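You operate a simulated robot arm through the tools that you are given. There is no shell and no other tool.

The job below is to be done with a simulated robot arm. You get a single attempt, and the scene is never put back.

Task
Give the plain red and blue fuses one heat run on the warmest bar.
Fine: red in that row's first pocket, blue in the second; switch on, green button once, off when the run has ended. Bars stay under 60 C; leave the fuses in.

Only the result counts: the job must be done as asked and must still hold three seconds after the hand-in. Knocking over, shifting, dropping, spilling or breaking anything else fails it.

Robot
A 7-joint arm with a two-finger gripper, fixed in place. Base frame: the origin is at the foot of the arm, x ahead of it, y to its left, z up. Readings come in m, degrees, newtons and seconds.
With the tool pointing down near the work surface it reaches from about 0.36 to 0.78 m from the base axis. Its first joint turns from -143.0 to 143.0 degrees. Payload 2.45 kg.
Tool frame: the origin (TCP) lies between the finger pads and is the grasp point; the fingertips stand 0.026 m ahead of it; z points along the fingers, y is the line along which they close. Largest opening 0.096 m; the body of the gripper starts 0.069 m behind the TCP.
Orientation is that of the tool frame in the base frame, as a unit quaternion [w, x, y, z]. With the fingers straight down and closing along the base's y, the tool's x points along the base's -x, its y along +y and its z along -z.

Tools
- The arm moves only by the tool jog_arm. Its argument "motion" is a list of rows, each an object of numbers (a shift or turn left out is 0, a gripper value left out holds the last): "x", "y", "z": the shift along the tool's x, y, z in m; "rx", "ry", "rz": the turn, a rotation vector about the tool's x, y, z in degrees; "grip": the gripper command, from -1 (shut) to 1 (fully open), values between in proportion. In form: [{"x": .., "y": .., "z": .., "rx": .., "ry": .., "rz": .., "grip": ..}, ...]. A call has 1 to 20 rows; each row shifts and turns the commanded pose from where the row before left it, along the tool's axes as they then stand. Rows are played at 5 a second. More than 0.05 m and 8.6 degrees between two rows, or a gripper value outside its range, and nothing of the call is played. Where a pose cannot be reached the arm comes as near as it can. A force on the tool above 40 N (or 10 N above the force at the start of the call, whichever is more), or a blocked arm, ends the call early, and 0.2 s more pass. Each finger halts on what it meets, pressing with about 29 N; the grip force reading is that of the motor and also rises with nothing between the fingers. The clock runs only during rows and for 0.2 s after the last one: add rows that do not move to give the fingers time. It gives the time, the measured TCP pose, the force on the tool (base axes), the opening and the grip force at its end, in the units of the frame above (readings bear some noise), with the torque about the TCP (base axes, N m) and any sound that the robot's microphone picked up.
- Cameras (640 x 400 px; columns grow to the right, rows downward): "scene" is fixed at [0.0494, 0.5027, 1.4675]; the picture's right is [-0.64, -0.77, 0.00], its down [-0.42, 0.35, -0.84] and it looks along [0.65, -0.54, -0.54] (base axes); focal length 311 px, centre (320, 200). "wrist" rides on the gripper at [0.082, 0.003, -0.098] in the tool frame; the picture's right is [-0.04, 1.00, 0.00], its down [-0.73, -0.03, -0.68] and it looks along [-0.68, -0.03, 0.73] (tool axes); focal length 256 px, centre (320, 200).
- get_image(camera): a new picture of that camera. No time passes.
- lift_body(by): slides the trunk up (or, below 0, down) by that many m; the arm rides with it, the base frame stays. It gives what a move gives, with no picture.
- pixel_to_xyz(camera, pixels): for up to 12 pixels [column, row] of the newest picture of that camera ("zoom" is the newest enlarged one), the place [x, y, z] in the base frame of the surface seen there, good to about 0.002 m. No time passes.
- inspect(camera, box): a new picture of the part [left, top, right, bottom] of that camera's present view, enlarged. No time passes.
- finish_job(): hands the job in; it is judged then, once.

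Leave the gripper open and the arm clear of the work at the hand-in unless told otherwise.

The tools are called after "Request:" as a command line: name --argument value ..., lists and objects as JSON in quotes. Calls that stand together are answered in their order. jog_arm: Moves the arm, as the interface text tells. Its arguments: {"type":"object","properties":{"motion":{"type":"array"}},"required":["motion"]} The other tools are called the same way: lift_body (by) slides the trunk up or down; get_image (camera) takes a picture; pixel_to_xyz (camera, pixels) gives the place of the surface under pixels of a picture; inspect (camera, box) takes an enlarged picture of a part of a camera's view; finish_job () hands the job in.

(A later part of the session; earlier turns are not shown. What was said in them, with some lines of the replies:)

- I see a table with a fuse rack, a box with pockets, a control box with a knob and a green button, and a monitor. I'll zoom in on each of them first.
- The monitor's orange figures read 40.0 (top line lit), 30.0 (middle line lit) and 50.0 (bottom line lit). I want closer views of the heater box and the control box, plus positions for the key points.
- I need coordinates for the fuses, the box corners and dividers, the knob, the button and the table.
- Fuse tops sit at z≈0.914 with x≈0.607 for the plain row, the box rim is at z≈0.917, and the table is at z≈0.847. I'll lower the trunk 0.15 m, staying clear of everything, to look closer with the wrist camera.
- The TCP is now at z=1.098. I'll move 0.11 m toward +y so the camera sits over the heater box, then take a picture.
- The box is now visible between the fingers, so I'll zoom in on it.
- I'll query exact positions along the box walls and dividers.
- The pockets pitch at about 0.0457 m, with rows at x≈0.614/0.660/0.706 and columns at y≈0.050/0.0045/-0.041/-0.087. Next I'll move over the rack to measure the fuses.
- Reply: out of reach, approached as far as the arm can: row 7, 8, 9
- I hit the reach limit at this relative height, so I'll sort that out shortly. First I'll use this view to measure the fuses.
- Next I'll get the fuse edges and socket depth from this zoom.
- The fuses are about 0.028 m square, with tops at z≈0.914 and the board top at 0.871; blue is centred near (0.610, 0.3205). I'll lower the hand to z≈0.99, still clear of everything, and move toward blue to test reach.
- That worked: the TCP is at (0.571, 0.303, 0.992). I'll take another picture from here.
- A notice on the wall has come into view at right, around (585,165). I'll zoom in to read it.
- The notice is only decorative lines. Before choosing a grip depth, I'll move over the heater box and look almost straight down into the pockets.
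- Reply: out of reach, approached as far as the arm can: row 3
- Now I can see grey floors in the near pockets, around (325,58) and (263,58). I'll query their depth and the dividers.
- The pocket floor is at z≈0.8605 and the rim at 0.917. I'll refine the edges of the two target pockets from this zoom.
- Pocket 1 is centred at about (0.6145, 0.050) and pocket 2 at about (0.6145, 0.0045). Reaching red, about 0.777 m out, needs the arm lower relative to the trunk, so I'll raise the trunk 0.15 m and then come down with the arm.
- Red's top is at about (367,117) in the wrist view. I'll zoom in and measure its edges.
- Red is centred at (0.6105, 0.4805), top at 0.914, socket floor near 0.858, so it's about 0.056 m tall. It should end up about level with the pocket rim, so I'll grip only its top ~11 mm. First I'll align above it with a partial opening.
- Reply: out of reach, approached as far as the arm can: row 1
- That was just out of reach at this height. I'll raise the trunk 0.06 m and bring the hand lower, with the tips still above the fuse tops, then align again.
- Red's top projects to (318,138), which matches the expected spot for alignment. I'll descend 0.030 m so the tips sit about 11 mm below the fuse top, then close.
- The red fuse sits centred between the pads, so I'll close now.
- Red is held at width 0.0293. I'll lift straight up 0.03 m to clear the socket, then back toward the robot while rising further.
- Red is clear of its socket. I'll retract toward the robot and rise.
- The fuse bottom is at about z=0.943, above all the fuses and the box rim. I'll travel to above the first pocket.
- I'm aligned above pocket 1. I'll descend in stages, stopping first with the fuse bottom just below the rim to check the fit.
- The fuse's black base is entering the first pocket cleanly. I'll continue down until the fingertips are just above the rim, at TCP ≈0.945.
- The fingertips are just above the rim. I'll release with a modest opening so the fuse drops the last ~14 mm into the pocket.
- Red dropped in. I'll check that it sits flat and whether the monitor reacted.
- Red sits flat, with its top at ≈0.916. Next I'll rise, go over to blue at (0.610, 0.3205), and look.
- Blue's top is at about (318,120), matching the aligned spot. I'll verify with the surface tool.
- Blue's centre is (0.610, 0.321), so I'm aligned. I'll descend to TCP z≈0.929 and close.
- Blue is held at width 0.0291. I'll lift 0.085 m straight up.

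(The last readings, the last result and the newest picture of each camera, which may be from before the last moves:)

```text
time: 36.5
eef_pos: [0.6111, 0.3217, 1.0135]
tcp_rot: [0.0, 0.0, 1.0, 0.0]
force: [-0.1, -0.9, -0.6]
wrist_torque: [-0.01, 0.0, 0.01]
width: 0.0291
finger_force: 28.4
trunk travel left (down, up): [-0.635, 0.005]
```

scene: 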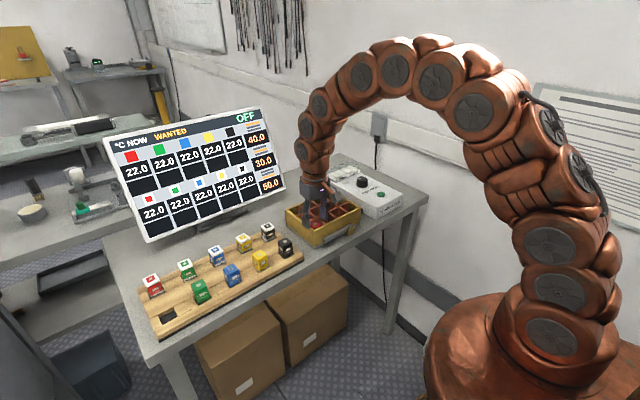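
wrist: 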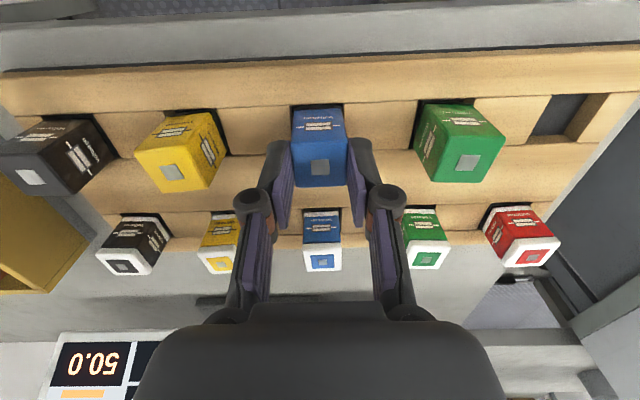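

Next I'll travel to above pocket 2 at (0.615, 0.0045).

Request:
jog_arm --motion '[{"y": -0.03}, {"y": -0.042}, {"y": -0.042}, {"y": -0.042}, {"y": -0.042}, {"y": -0.042}, {"y": -0.042}, {"y": -0.035, "x": -0.004}, {}, {}, {}]'

Request:
get_image --camera "wrist"

```text
time: 38.9
eef_pos: [0.6132, 0.0027, 1.0132]
tcp_rot: [0.0, -0.001, 1.0, -0.001]
force: [0.7, 0.1, -0.4]
wrist_torque: [-0.01, -0.01, -0.02]
width: 0.029
finger_force: 29.1
trunk travel left (down, up): [-0.635, 0.005]
```

```text
taken
```

wrist: 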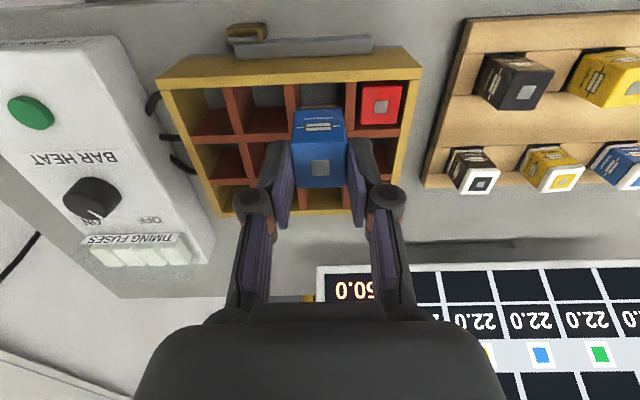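

I'm aligned above the second pocket, next to red. I'll descend in stages.

Request:
jog_arm --motion '[{"z": 0.012}, {"z": 0.01}, {"z": 0.01}, {}, {}]'

Request:
get_image --camera "wrist"

Request:
inspect --camera "scene" --box '[290, 170, 370, 240]'

```text
time: 40.1
eef_pos: [0.6143, 0.0047, 0.9818]
tcp_rot: [-0.001, 0.0, 1.0, 0.001]
force: [0.3, -0.3, -0.2]
wrist_torque: [0.05, 0.03, 0.02]
width: 0.0293
finger_force: 29.1
trunk travel left (down, up): [-0.635, 0.005]
```

```text
taken
```

wrist: 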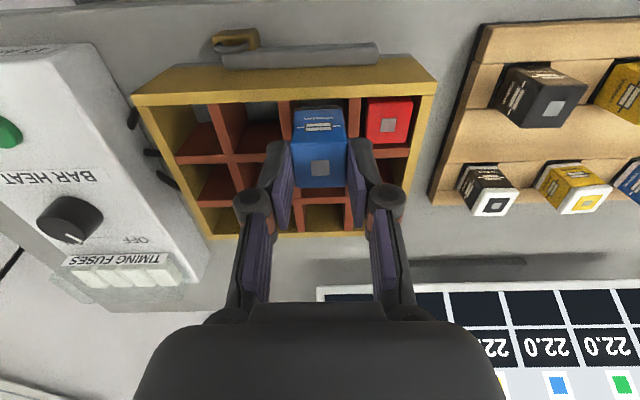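

```text
5.71 times, centred on (330, 205) of scene
```

zoom: 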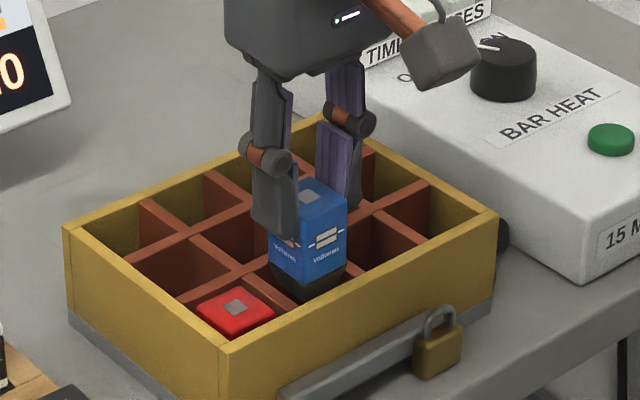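

Blue is entering pocket 2. I'll continue down to TCP ≈0.946, with the tips just above the rim and red's top.

Request:
jog_arm --motion '[{"z": 0.01}, {"z": 0.01}, {"z": 0.01}, {"z": 0.0055}, {}, {}]'

Request:
get_image --camera "wrist"

```text
time: 41.5
eef_pos: [0.6142, 0.004, 0.9459]
tcp_rot: [0.0, 0.001, 1.0, 0.0]
force: [0.9, -0.2, -0.1]
wrist_torque: [0.0, 0.0, 0.0]
width: 0.0292
finger_force: 29.3
trunk travel left (down, up): [-0.635, 0.005]
```

```text
taken
```

wrist: 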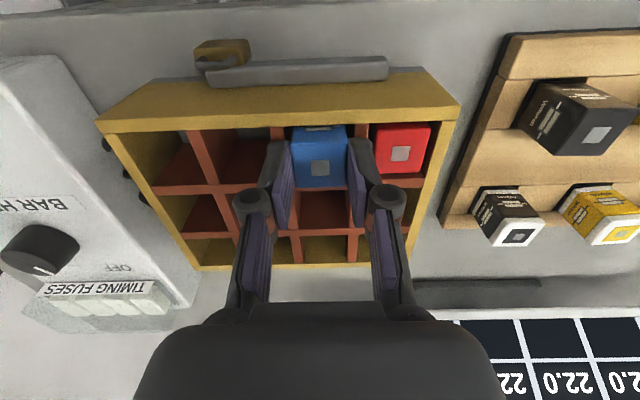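

I'll release with a small opening of about 0.041 m, so the finger next to red stays clear.

Request:
jog_arm --motion '[{"grip": -0.14}, {}, {}, {}]'

Request:
get_image --camera "wrist"

```text
time: 42.5
eef_pos: [0.6137, 0.0043, 0.9466]
tcp_rot: [0.0, 0.0, 1.0, 0.0]
force: [-0.5, 0.3, -0.3]
wrist_torque: [-0.02, 0.0, 0.0]
width: 0.0415
finger_force: 0.0
trunk travel left (down, up): [-0.635, 0.005]
```

```text
taken
```

wrist: 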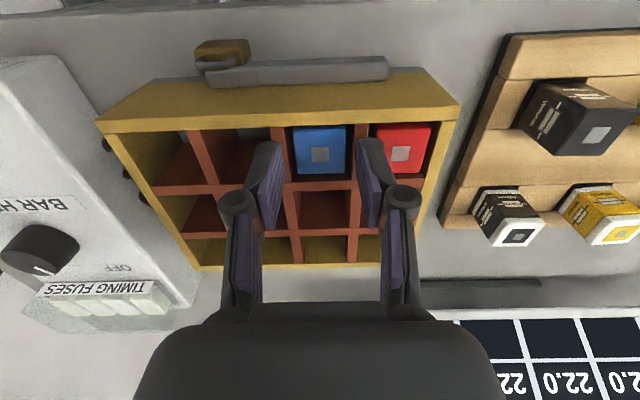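

Blue is in pocket 2. I'll rise straight up, then check both fuses and the monitor.

Request:
jog_arm --motion '[{"z": -0.02}, {"z": -0.03}, {"z": -0.03}, {"z": -0.02}, {}, {}]'

Request:
get_image --camera "wrist"

Request:
get_image --camera "scene"

Request:
inspect --camera "scene" --box '[100, 90, 300, 240]'

```text
time: 43.9
eef_pos: [0.614, 0.0024, 1.0471]
tcp_rot: [0.001, 0.0, 1.0, 0.0]
force: [0.8, 0.5, -0.1]
wrist_torque: [0.02, 0.0, -0.01]
width: 0.0413
finger_force: 0.0
trunk travel left (down, up): [-0.635, 0.005]
```

```text
taken
```

wrist: 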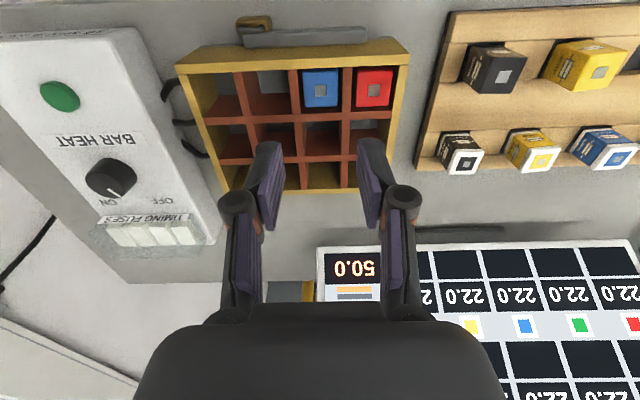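

```text
taken
```

scene: 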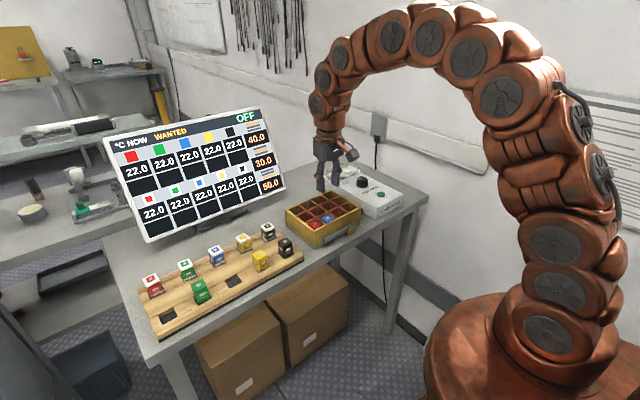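

```text
2.67 times, centred on (200, 165) of scene
```

zoom: 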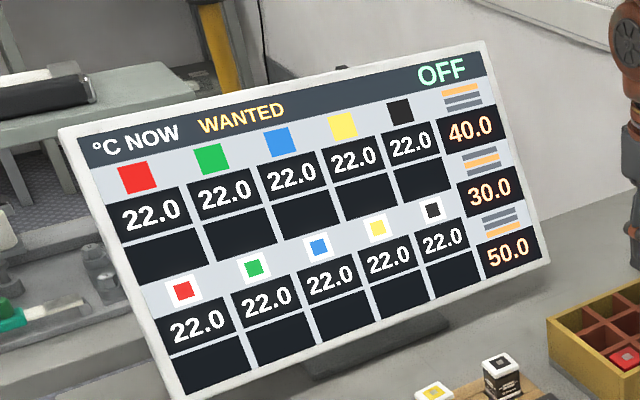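

Both fuses are flush in the near row's first two pockets. Next is the switch, so I'll zoom in on the knob from here.

Request:
inspect --camera "wrist" --box '[20, 60, 220, 260]'

Request:
pixel_to_xyz --camera "wrist" --pixels '[[111, 177], [119, 194], [98, 172], [127, 172], [60, 97], [161, 201], [107, 203], [75, 90], [45, 97], [60, 82], [110, 160], [140, 180]]'

```text
2.00 times, centred on (120, 160) of wrist
```

zoom: 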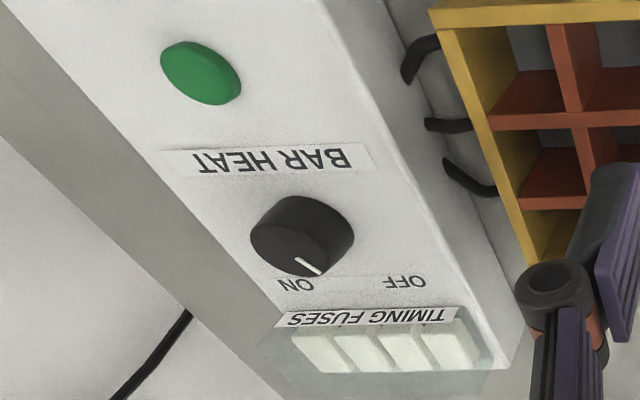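

```text
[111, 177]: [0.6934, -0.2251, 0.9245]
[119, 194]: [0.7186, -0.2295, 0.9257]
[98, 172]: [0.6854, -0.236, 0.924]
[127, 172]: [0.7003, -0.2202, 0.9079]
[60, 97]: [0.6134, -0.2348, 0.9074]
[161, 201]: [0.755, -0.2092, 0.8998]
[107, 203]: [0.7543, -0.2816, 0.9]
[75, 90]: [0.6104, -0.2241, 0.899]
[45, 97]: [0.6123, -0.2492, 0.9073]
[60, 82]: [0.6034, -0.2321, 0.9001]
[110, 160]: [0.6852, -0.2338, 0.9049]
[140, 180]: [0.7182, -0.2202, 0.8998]
```

The panel top is at z≈0.900, the knob top ≈0.925 and the button top ≈0.907. I'll move in front of the knob for a proper look.

Request:
jog_arm --motion '[{"y": -0.04}, {"y": -0.04}, {"y": -0.04}, {"y": -0.04}, {"y": -0.04}, {"y": -0.04, "x": -0.015}, {"x": -0.015}, {}, {}]'

Request:
get_image --camera "wrist"

Request:
inspect --camera "wrist" --box '[250, 60, 390, 200]'

```text
time: 45.9
eef_pos: [0.6445, -0.2347, 1.0463]
tcp_rot: [-0.001, 0.0, 1.0, 0.0]
force: [0.5, -0.3, 0.0]
wrist_torque: [0.06, -0.04, -0.03]
width: 0.041
finger_force: 0.0
trunk travel left (down, up): [-0.635, 0.005]
```

```text
taken
```

wrist: 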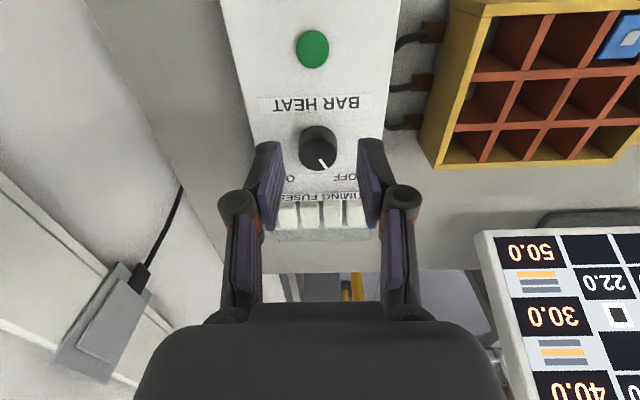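

```text
2.86 times, centred on (320, 130) of wrist
```

zoom: 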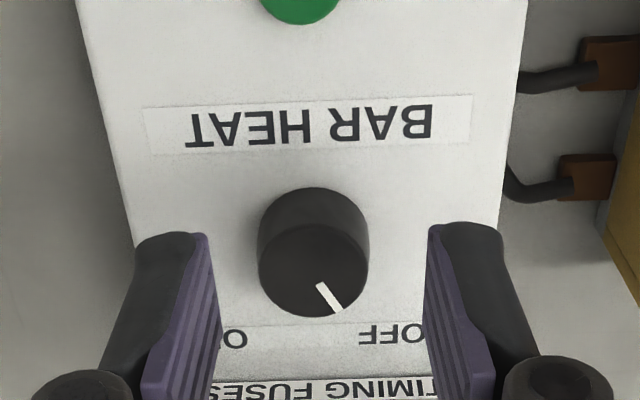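

I'll measure the knob's edges and pointer.

Request:
pixel_to_xyz --camera "zoom" --pixels '[[262, 272], [365, 272], [313, 232], [313, 313], [321, 285], [338, 310], [313, 270], [282, 10], [300, 15], [400, 335], [235, 340], [313, 195]]'

Request:
pixel_to_xyz --camera "wrist" --pixels '[[312, 48], [298, 48], [326, 48], [312, 33], [312, 64], [290, 205], [345, 203], [320, 235], [290, 232], [360, 232], [320, 195], [330, 212]]'

```text
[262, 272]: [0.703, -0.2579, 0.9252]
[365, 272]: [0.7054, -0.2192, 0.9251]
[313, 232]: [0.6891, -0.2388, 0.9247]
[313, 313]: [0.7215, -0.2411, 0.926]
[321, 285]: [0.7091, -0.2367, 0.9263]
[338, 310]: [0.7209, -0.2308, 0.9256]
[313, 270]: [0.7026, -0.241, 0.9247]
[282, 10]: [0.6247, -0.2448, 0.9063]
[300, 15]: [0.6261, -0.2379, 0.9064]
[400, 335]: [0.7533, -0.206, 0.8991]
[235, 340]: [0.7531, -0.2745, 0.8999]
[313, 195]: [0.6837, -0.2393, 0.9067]
```

```text
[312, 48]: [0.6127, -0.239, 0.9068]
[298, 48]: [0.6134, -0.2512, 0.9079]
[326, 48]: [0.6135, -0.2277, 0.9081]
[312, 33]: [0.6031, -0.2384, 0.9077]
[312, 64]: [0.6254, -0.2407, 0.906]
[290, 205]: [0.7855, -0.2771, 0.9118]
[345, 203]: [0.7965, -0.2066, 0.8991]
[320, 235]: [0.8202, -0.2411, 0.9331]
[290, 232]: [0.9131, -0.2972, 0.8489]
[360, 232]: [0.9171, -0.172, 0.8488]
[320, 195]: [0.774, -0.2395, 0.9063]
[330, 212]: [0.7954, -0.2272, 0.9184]
```

The knob centre is about (0.7035, -0.239), diameter ~0.039. Its pointer is about 26° to the OFF side of forward, so ON should be the mirror position, a clockwise turn seen from above. I'll move above the knob, open to 0.065 m, and pre-rotate -30°.

Request:
jog_arm --motion '[{"z": 0.03, "grip": 0.35}, {"z": 0.03, "x": -0.02}, {"z": 0.016, "x": -0.02}, {"x": -0.019, "y": -0.0043}, {"rz": -7.5}, {"rz": -7.5}, {"rz": -7.5}, {"rz": -7.5}, {}, {}, {}]'

Request:
get_image --camera "wrist"

```text
time: 48.3
eef_pos: [0.7025, -0.2402, 0.9702]
tcp_rot: [0.0, -0.258, 0.966, 0.001]
force: [0.4, 0.4, 0.0]
wrist_torque: [-0.02, 0.0, -0.01]
width: 0.0649
finger_force: 0.1
trunk travel left (down, up): [-0.635, 0.005]
```

```text
taken
```

wrist: 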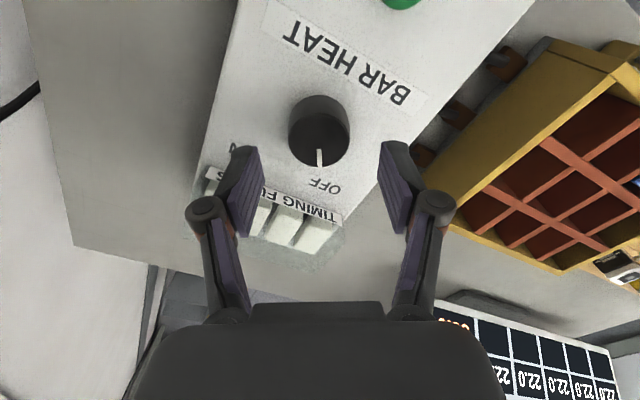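

From the tool's -30° view the pointer is exactly vertical, so OFF is at 30°. The knob is centred at about (320,141). I'll descend to TCP z≈0.933 and check before closing.

Request:
jog_arm --motion '[{"z": 0.013}, {"z": 0.013}, {"z": 0.011}, {}, {}]'

Request:
get_image --camera "wrist"

Request:
inspect --camera "scene" --box '[300, 130, 420, 230]'

```text
time: 49.5
eef_pos: [0.7031, -0.2409, 0.9336]
tcp_rot: [0.0, -0.259, 0.966, 0.0]
force: [-0.6, 0.1, -0.2]
wrist_torque: [0.02, -0.01, -0.03]
width: 0.0645
finger_force: 0.1
trunk travel left (down, up): [-0.635, 0.005]
```

```text
taken
```

wrist: 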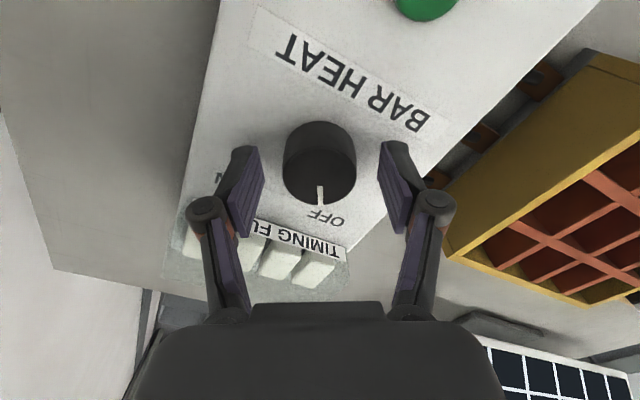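

```text
4.00 times, centred on (360, 180) of scene
```

zoom: 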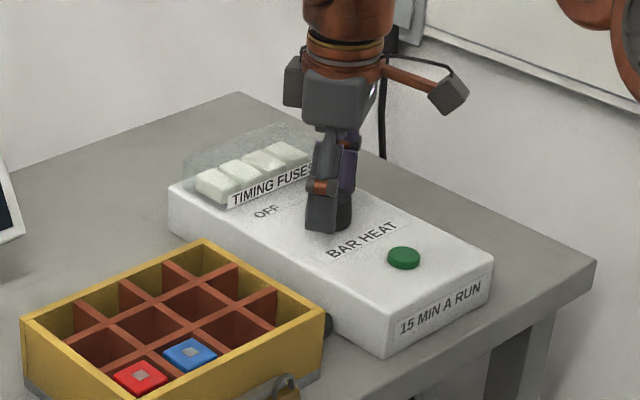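

The fingers straddle the knob evenly. I'll close on it.

Request:
jog_arm --motion '[{"grip": -1}, {}, {}, {}, {}]'

```text
time: 50.7
eef_pos: [0.7026, -0.2405, 0.9351]
tcp_rot: [0.0, -0.258, 0.966, -0.001]
force: [2.2, -2.9, 0.8]
wrist_torque: [-0.24, -0.11, -0.02]
width: 0.0405
finger_force: 45.0
trunk travel left (down, up): [-0.635, 0.005]
```

The knob is gripped at width 0.0405. I'll turn it clockwise (tool +rz) by 60° to ON.

Request:
jog_arm --motion '[{"rz": 7.5}, {"rz": 7.5}, {"rz": 7.5}, {"rz": 7.5}, {"rz": 7.5}, {"rz": 7.5}, {"rz": 7.5}, {"rz": 7.5}, {}]'

Request:
get_image --camera "wrist"

Request:
get_image --camera "scene"

Request:
inspect --camera "scene" --box '[100, 90, 300, 240]'

```text
time: 52.7
eef_pos: [0.7031, -0.2384, 0.9331]
tcp_rot: [-0.002, 0.259, 0.966, 0.0]
force: [7.9, 11.1, -3.4]
wrist_torque: [0.26, -0.33, 0.25]
width: 0.0404
finger_force: 45.2
trunk travel left (down, up): [-0.635, 0.005]
```

```text
taken
```

wrist: 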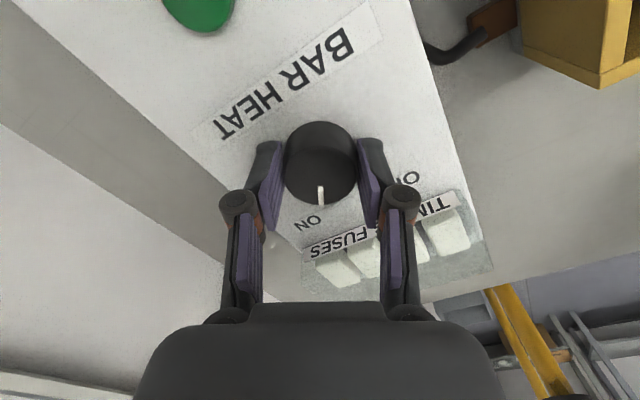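

```text
taken
```

scene: 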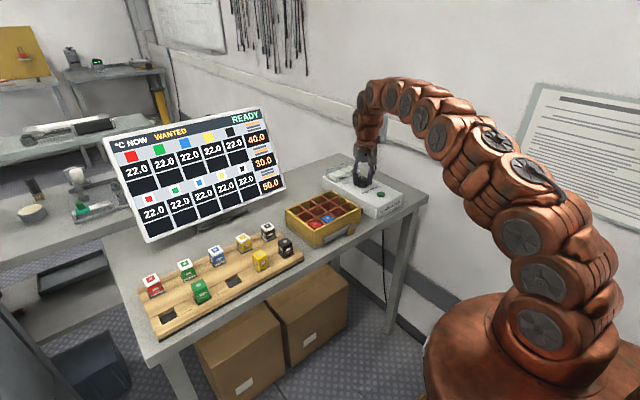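

```text
2.67 times, centred on (200, 165) of scene
```

zoom: 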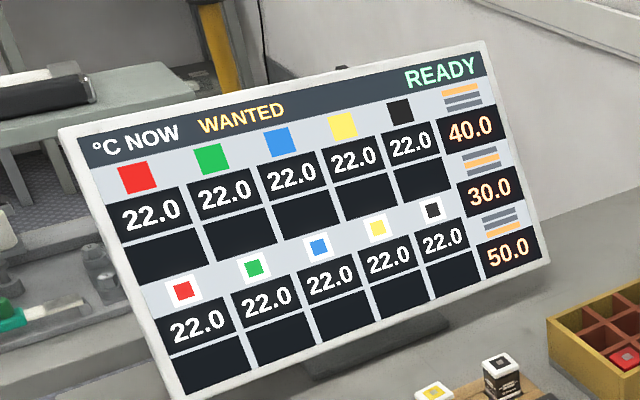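

The monitor shows READY and the pointer is at ON. I'll release the knob, rise, rotate back to straight, close the fingers, and move over the button at (0.6135, -0.239).

Request:
jog_arm --motion '[{"grip": 0.35}, {}, {}, {"z": -0.02}, {"z": -0.025}, {"rz": -7.5}, {"rz": -7.5}, {"rz": -7.5}, {"rz": -7.5}, {"x": 0.03, "grip": -1}, {"x": 0.03}, {"x": 0.0295}, {}, {}, {}]'

Request:
get_image --camera "wrist"

Request:
inspect --camera "scene" --box '[100, 90, 300, 240]'

Request:
inspect --camera "scene" --box '[310, 140, 430, 230]'

```text
time: 55.9
eef_pos: [0.6126, -0.2393, 0.9778]
tcp_rot: [0.0, 0.001, 1.0, 0.0]
force: [-0.6, -0.4, 0.3]
wrist_torque: [0.04, 0.01, 0.02]
width: 0.0
finger_force: 29.1
trunk travel left (down, up): [-0.635, 0.005]
```

```text
taken
```

wrist: 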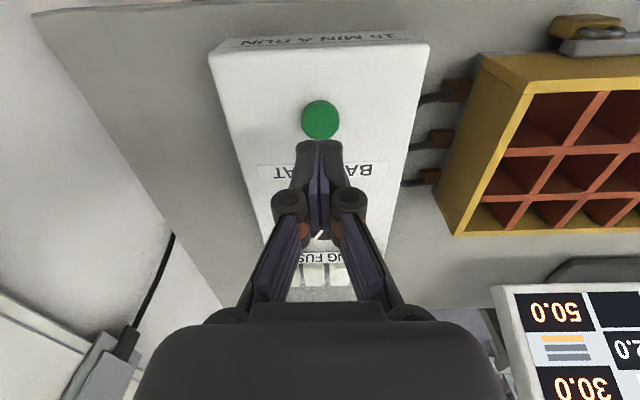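

```text
2.67 times, centred on (200, 165) of scene
```

zoom: 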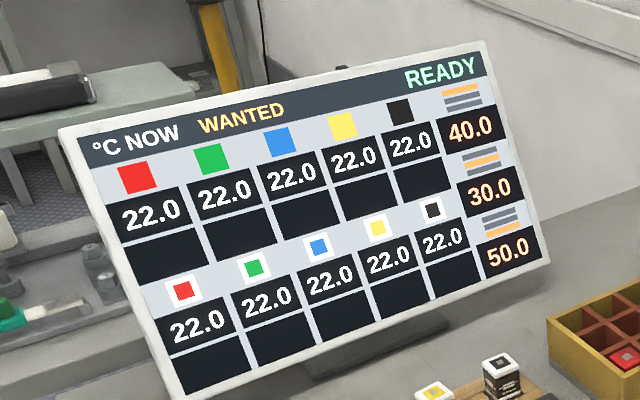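

```text
4.44 times, centred on (370, 185) of scene
```

zoom: 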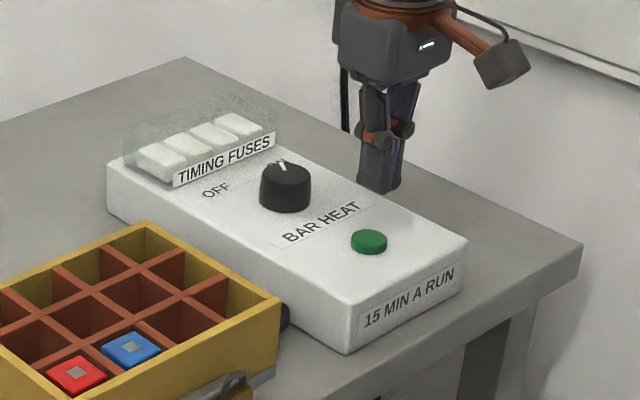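

READY is steady and the button is centred at (320,119), as expected for alignment. I'll descend to about 3 mm above the button.

Request:
jog_arm --motion '[{"z": 0.02}, {"z": 0.015}, {"z": 0.006}, {}, {}]'

Request:
inspect --camera "scene" --box '[350, 160, 420, 220]'

```text
time: 57.1
eef_pos: [0.6137, -0.2401, 0.9382]
tcp_rot: [0.0, 0.001, 1.0, 0.0]
force: [1.0, 0.5, 0.4]
wrist_torque: [0.01, -0.02, -0.01]
width: 0.0001
finger_force: 28.7
trunk travel left (down, up): [-0.635, 0.005]
```

```text
6.67 times, centred on (385, 190) of scene
```

zoom: 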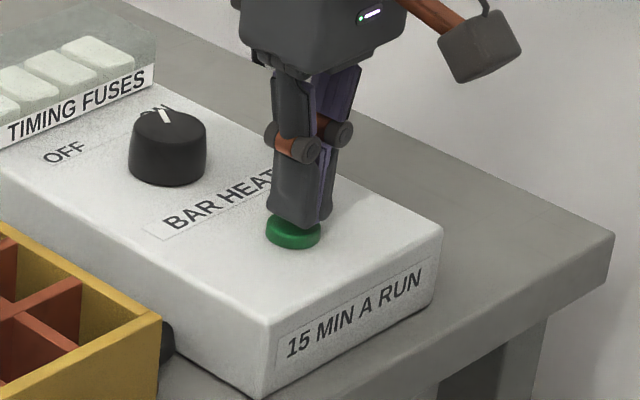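

I'm just above the button. I'll press slowly downward and watch the force.

Request:
jog_arm --motion '[{"z": 0.002}, {"z": 0.002}, {"z": 0.002}, {}]'

Request:
inspect --camera "scene" --box '[100, 90, 300, 240]'

```text
time: 58.1
eef_pos: [0.6121, -0.2406, 0.9329]
tcp_rot: [0.0, 0.0, 1.0, 0.0]
force: [0.9, -0.9, 0.4]
wrist_torque: [0.02, 0.02, 0.02]
width: 0.0061
finger_force: 28.2
trunk travel left (down, up): [-0.635, 0.005]
```

```text
2.67 times, centred on (200, 165) of scene
```

zoom: 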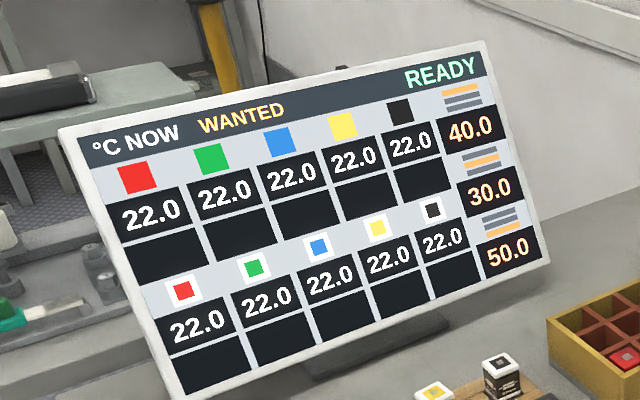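

The width now reads 0.006, which is odd, so I'll look closely before pressing further.

Request:
inspect --camera "scene" --box '[350, 160, 420, 220]'

Request:
inspect --camera "wrist" --box '[250, 90, 390, 250]'

```text
6.67 times, centred on (385, 190) of scene
```

zoom: 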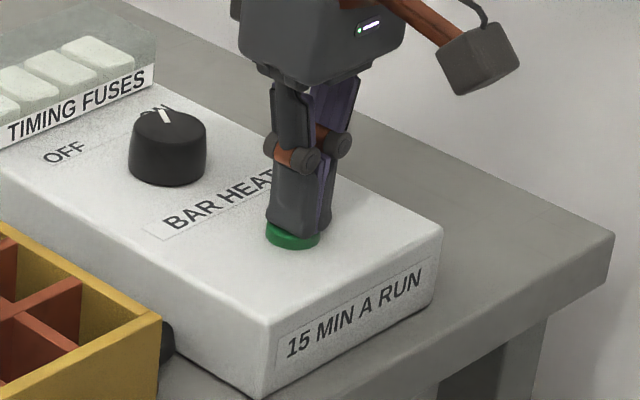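

```text
2.50 times, centred on (320, 170) of wrist
```

zoom: 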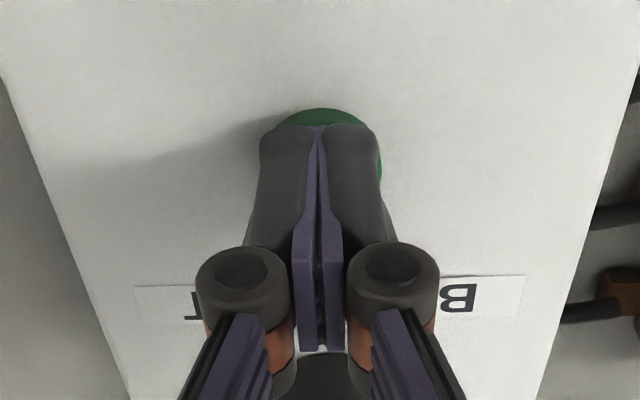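

The fingertips are right on the button with slight finger play. I'll continue pressing in small steps.

Request:
jog_arm --motion '[{"z": 0.0015}, {"z": 0.0015}]'

Request:
inspect --camera "scene" --box '[100, 90, 300, 240]'

```text
time: 58.7
eef_pos: [0.613, -0.2412, 0.9297]
tcp_rot: [0.0, 0.001, 1.0, -0.001]
force: [-1.5, 0.4, 4.0]
wrist_torque: [0.0, 0.01, 0.0]
width: 0.006
finger_force: 28.4
trunk travel left (down, up): [-0.635, 0.005]
heard: click
```

```text
2.67 times, centred on (200, 165) of scene
```

zoom: 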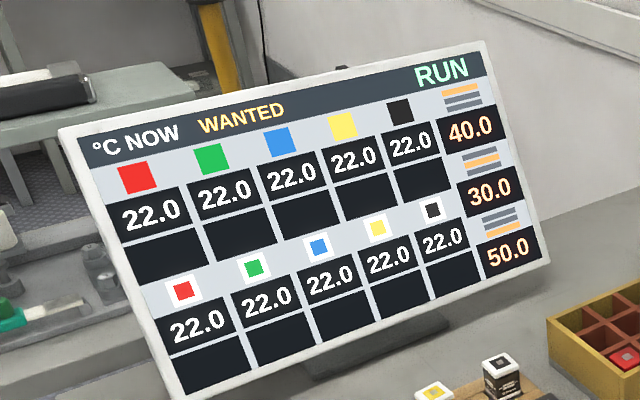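

I heard a click and the monitor shows RUN. I'll release straight up, move above the knob with the fingers open, rotate +30°, and watch.

Request:
jog_arm --motion '[{"z": -0.02}, {"z": -0.025}, {"x": -0.03, "grip": 0.35}, {"x": -0.03}, {"x": -0.0305, "y": 0.0012}, {"rz": 7.5}, {"rz": 7.5}, {"rz": 7.5}, {"rz": 7.5}, {}]'

Request:
inspect --camera "scene" --box '[100, 90, 300, 240]'

Request:
get_image --camera "wrist"

```text
time: 60.9
eef_pos: [0.7043, -0.2392, 0.9736]
tcp_rot: [0.0, 0.259, 0.966, 0.0]
force: [0.1, -0.3, -0.5]
wrist_torque: [0.01, 0.0, -0.01]
width: 0.0649
finger_force: 0.0
trunk travel left (down, up): [-0.635, 0.005]
```

```text
2.67 times, centred on (200, 165) of scene
```

zoom: 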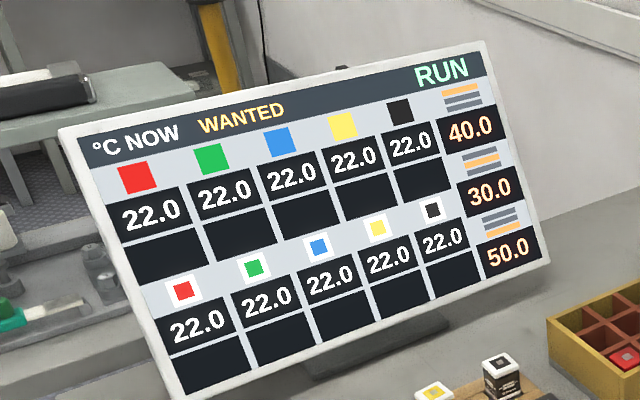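

```text
taken
```

wrist: 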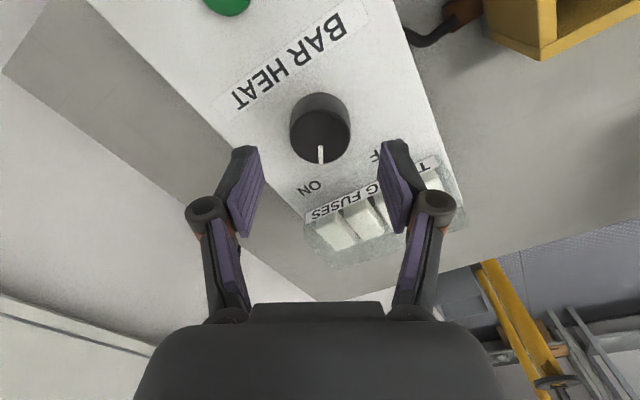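

Still RUN, and I'm centred above the knob. I'll lower the open fingers around it without touching, then wait.

Request:
jog_arm --motion '[{"z": 0.015}, {"z": 0.015}, {"z": 0.0105}, {}, {}, {}, {}, {}, {}, {}, {}, {}, {}, {}, {}]'

Request:
inspect --camera "scene" --box '[100, 90, 300, 240]'

Request:
get_image --camera "wrist"

```text
time: 64.1
eef_pos: [0.7039, -0.2399, 0.934]
tcp_rot: [0.0, 0.259, 0.966, 0.0]
force: [-0.1, -0.4, 0.6]
wrist_torque: [0.0, 0.0, 0.0]
width: 0.0645
finger_force: 0.1
trunk travel left (down, up): [-0.635, 0.005]
```

```text
2.67 times, centred on (200, 165) of scene
```

zoom: 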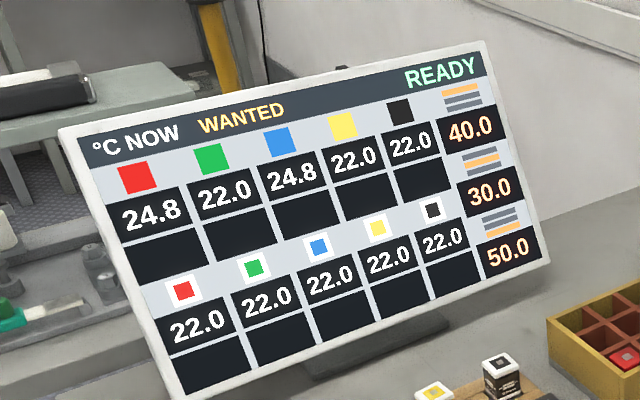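

```text
taken
```

wrist: 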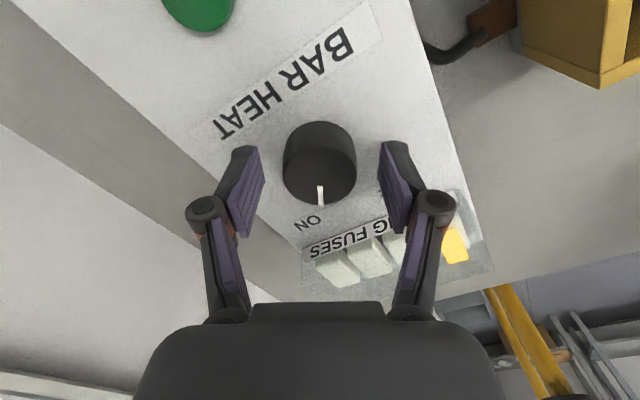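

The run has ended: the monitor is back to READY, red and blue read 24.8, and one timing fuse has turned yellow. 24.8 is 10% of the way from 22 to 50, which confirms the near row is the 50 °C bar. I'll grip the knob and turn it back to OFF.

Request:
jog_arm --motion '[{"grip": -1}, {}, {}, {}, {}, {"rz": -7.5}, {"rz": -7.5}, {"rz": -7.5}, {"rz": -7.5}, {"rz": -7.5}, {"rz": -7.5}, {"rz": -7.5}, {"rz": -7.5}, {}]'

Request:
inspect --camera "scene" --box '[100, 90, 300, 240]'

Request:
get_image --camera "wrist"

```text
time: 67.1
eef_pos: [0.7031, -0.241, 0.9333]
tcp_rot: [0.0, -0.259, 0.966, 0.0]
force: [-9.9, -10.9, -3.4]
wrist_torque: [-0.43, 0.06, 0.0]
width: 0.0401
finger_force: 44.7
trunk travel left (down, up): [-0.635, 0.005]
```

```text
2.67 times, centred on (200, 165) of scene
```

zoom: 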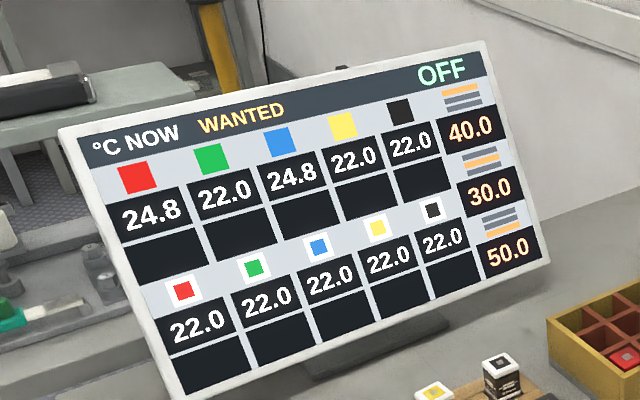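

```text
taken
```

wrist: 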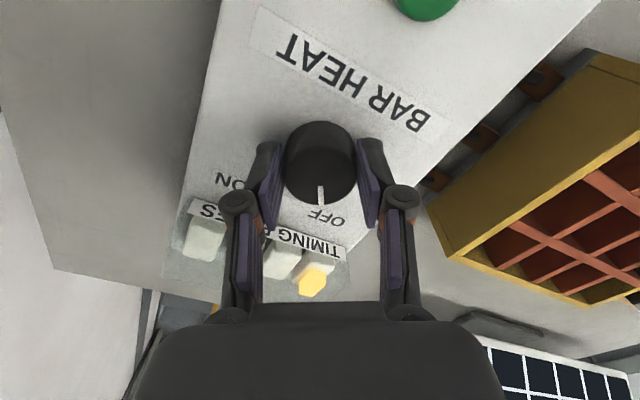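

The monitor reads OFF and the pointer is back at OFF. I'll release, rise straight up, straighten, and retract clear with the gripper open.

Request:
jog_arm --motion '[{"grip": 0.35}, {}, {}, {"z": -0.02}, {"z": -0.03}, {"rz": 7.5}, {"rz": 7.5}, {"rz": 7.5}, {"rz": 7.5}, {"x": 0.03, "z": -0.02}, {"x": 0.04, "z": -0.03}, {"x": 0.04, "z": -0.03}, {"x": 0.04, "z": -0.03}, {"x": 0.04, "z": -0.02, "grip": 1}, {}, {}, {}]'

Request:
get_image --camera "wrist"

Request:
get_image --camera "scene"

Request:
inspect --camera "scene" --box '[100, 90, 300, 240]'

Request:
inspect --camera "scene" --box '[270, 150, 420, 250]'

```text
time: 70.7
eef_pos: [0.5134, -0.2401, 1.1135]
tcp_rot: [0.0, 0.0, 1.0, 0.0]
force: [0.0, -0.8, -0.5]
wrist_torque: [0.02, 0.02, 0.01]
width: 0.0959
finger_force: 0.0
trunk travel left (down, up): [-0.635, 0.005]
```

```text
taken
```

wrist: 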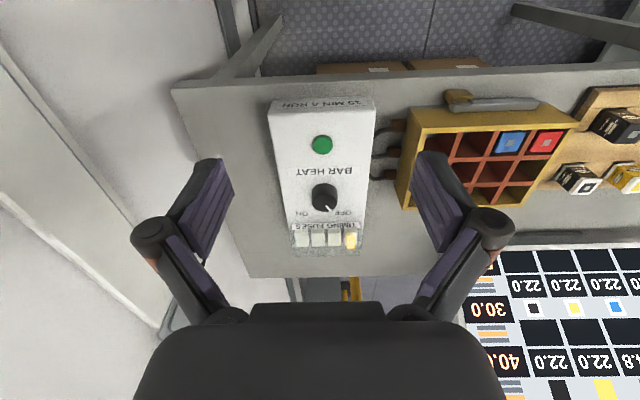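

```text
taken
```

scene: 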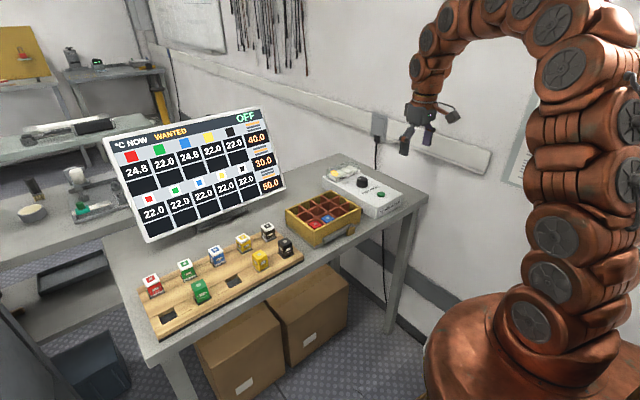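

```text
2.67 times, centred on (200, 165) of scene
```

zoom: 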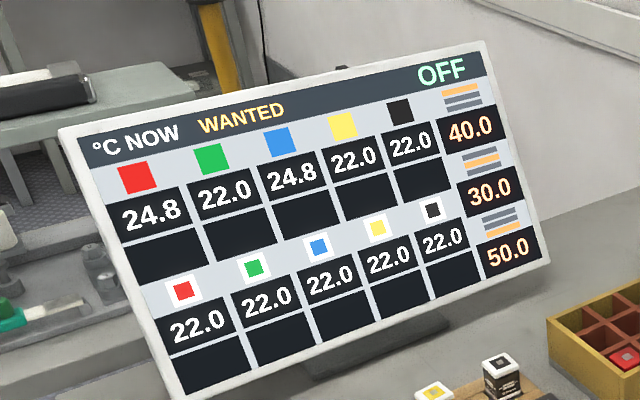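

```text
4.00 times, centred on (345, 200) of scene
```

zoom: 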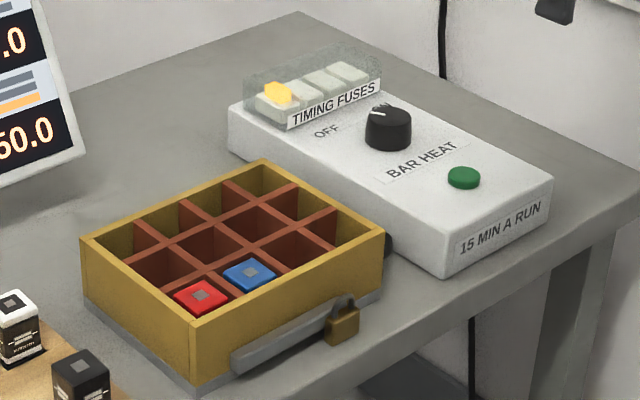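

Everything is as asked:
- Red and blue are in the first two pockets of the 50 °C row and both read 24.8.
- Exactly one timing fuse is used.
- The knob and monitor are at OFF.
- The other fuses and the box haven't moved.
- The gripper is open and the arm is clear.

I'm handing it in.

Request:
finish_job

```text
The job is handed in.
```

The plain red and blue fuses have had one heat run on the warmest bar and are still in their pockets. I've handed the job in but haven't seen a verdict.

- **Placement:** I took the warmest bar to be the row nearest the arm, because the monitor's 50 °C icon lights the bottom line. Red is in that row's first pocket and blue in the second, counting from the left as seen from the arm. Nothing on the box marks which end is first.
- **Run:** I switched the heat on, pressed the green button once, and waited for the monitor to go from RUN back to READY. One timing fuse turned yellow, so exactly one run was used.
- **Result:** Red and blue both went from 22.0 to 24.8 °C. That is a tenth of the way to 50 °C, which fits that row being the 50 °C bar.
- **Bars:** They read 40, 30 and 50 °C every time I checked, below the 60 °C limit.
- **End state:** The knob and the monitor are at OFF. The other fuses, the rack and the heater box look undisturbed, and the gripper is open and clear of the work.
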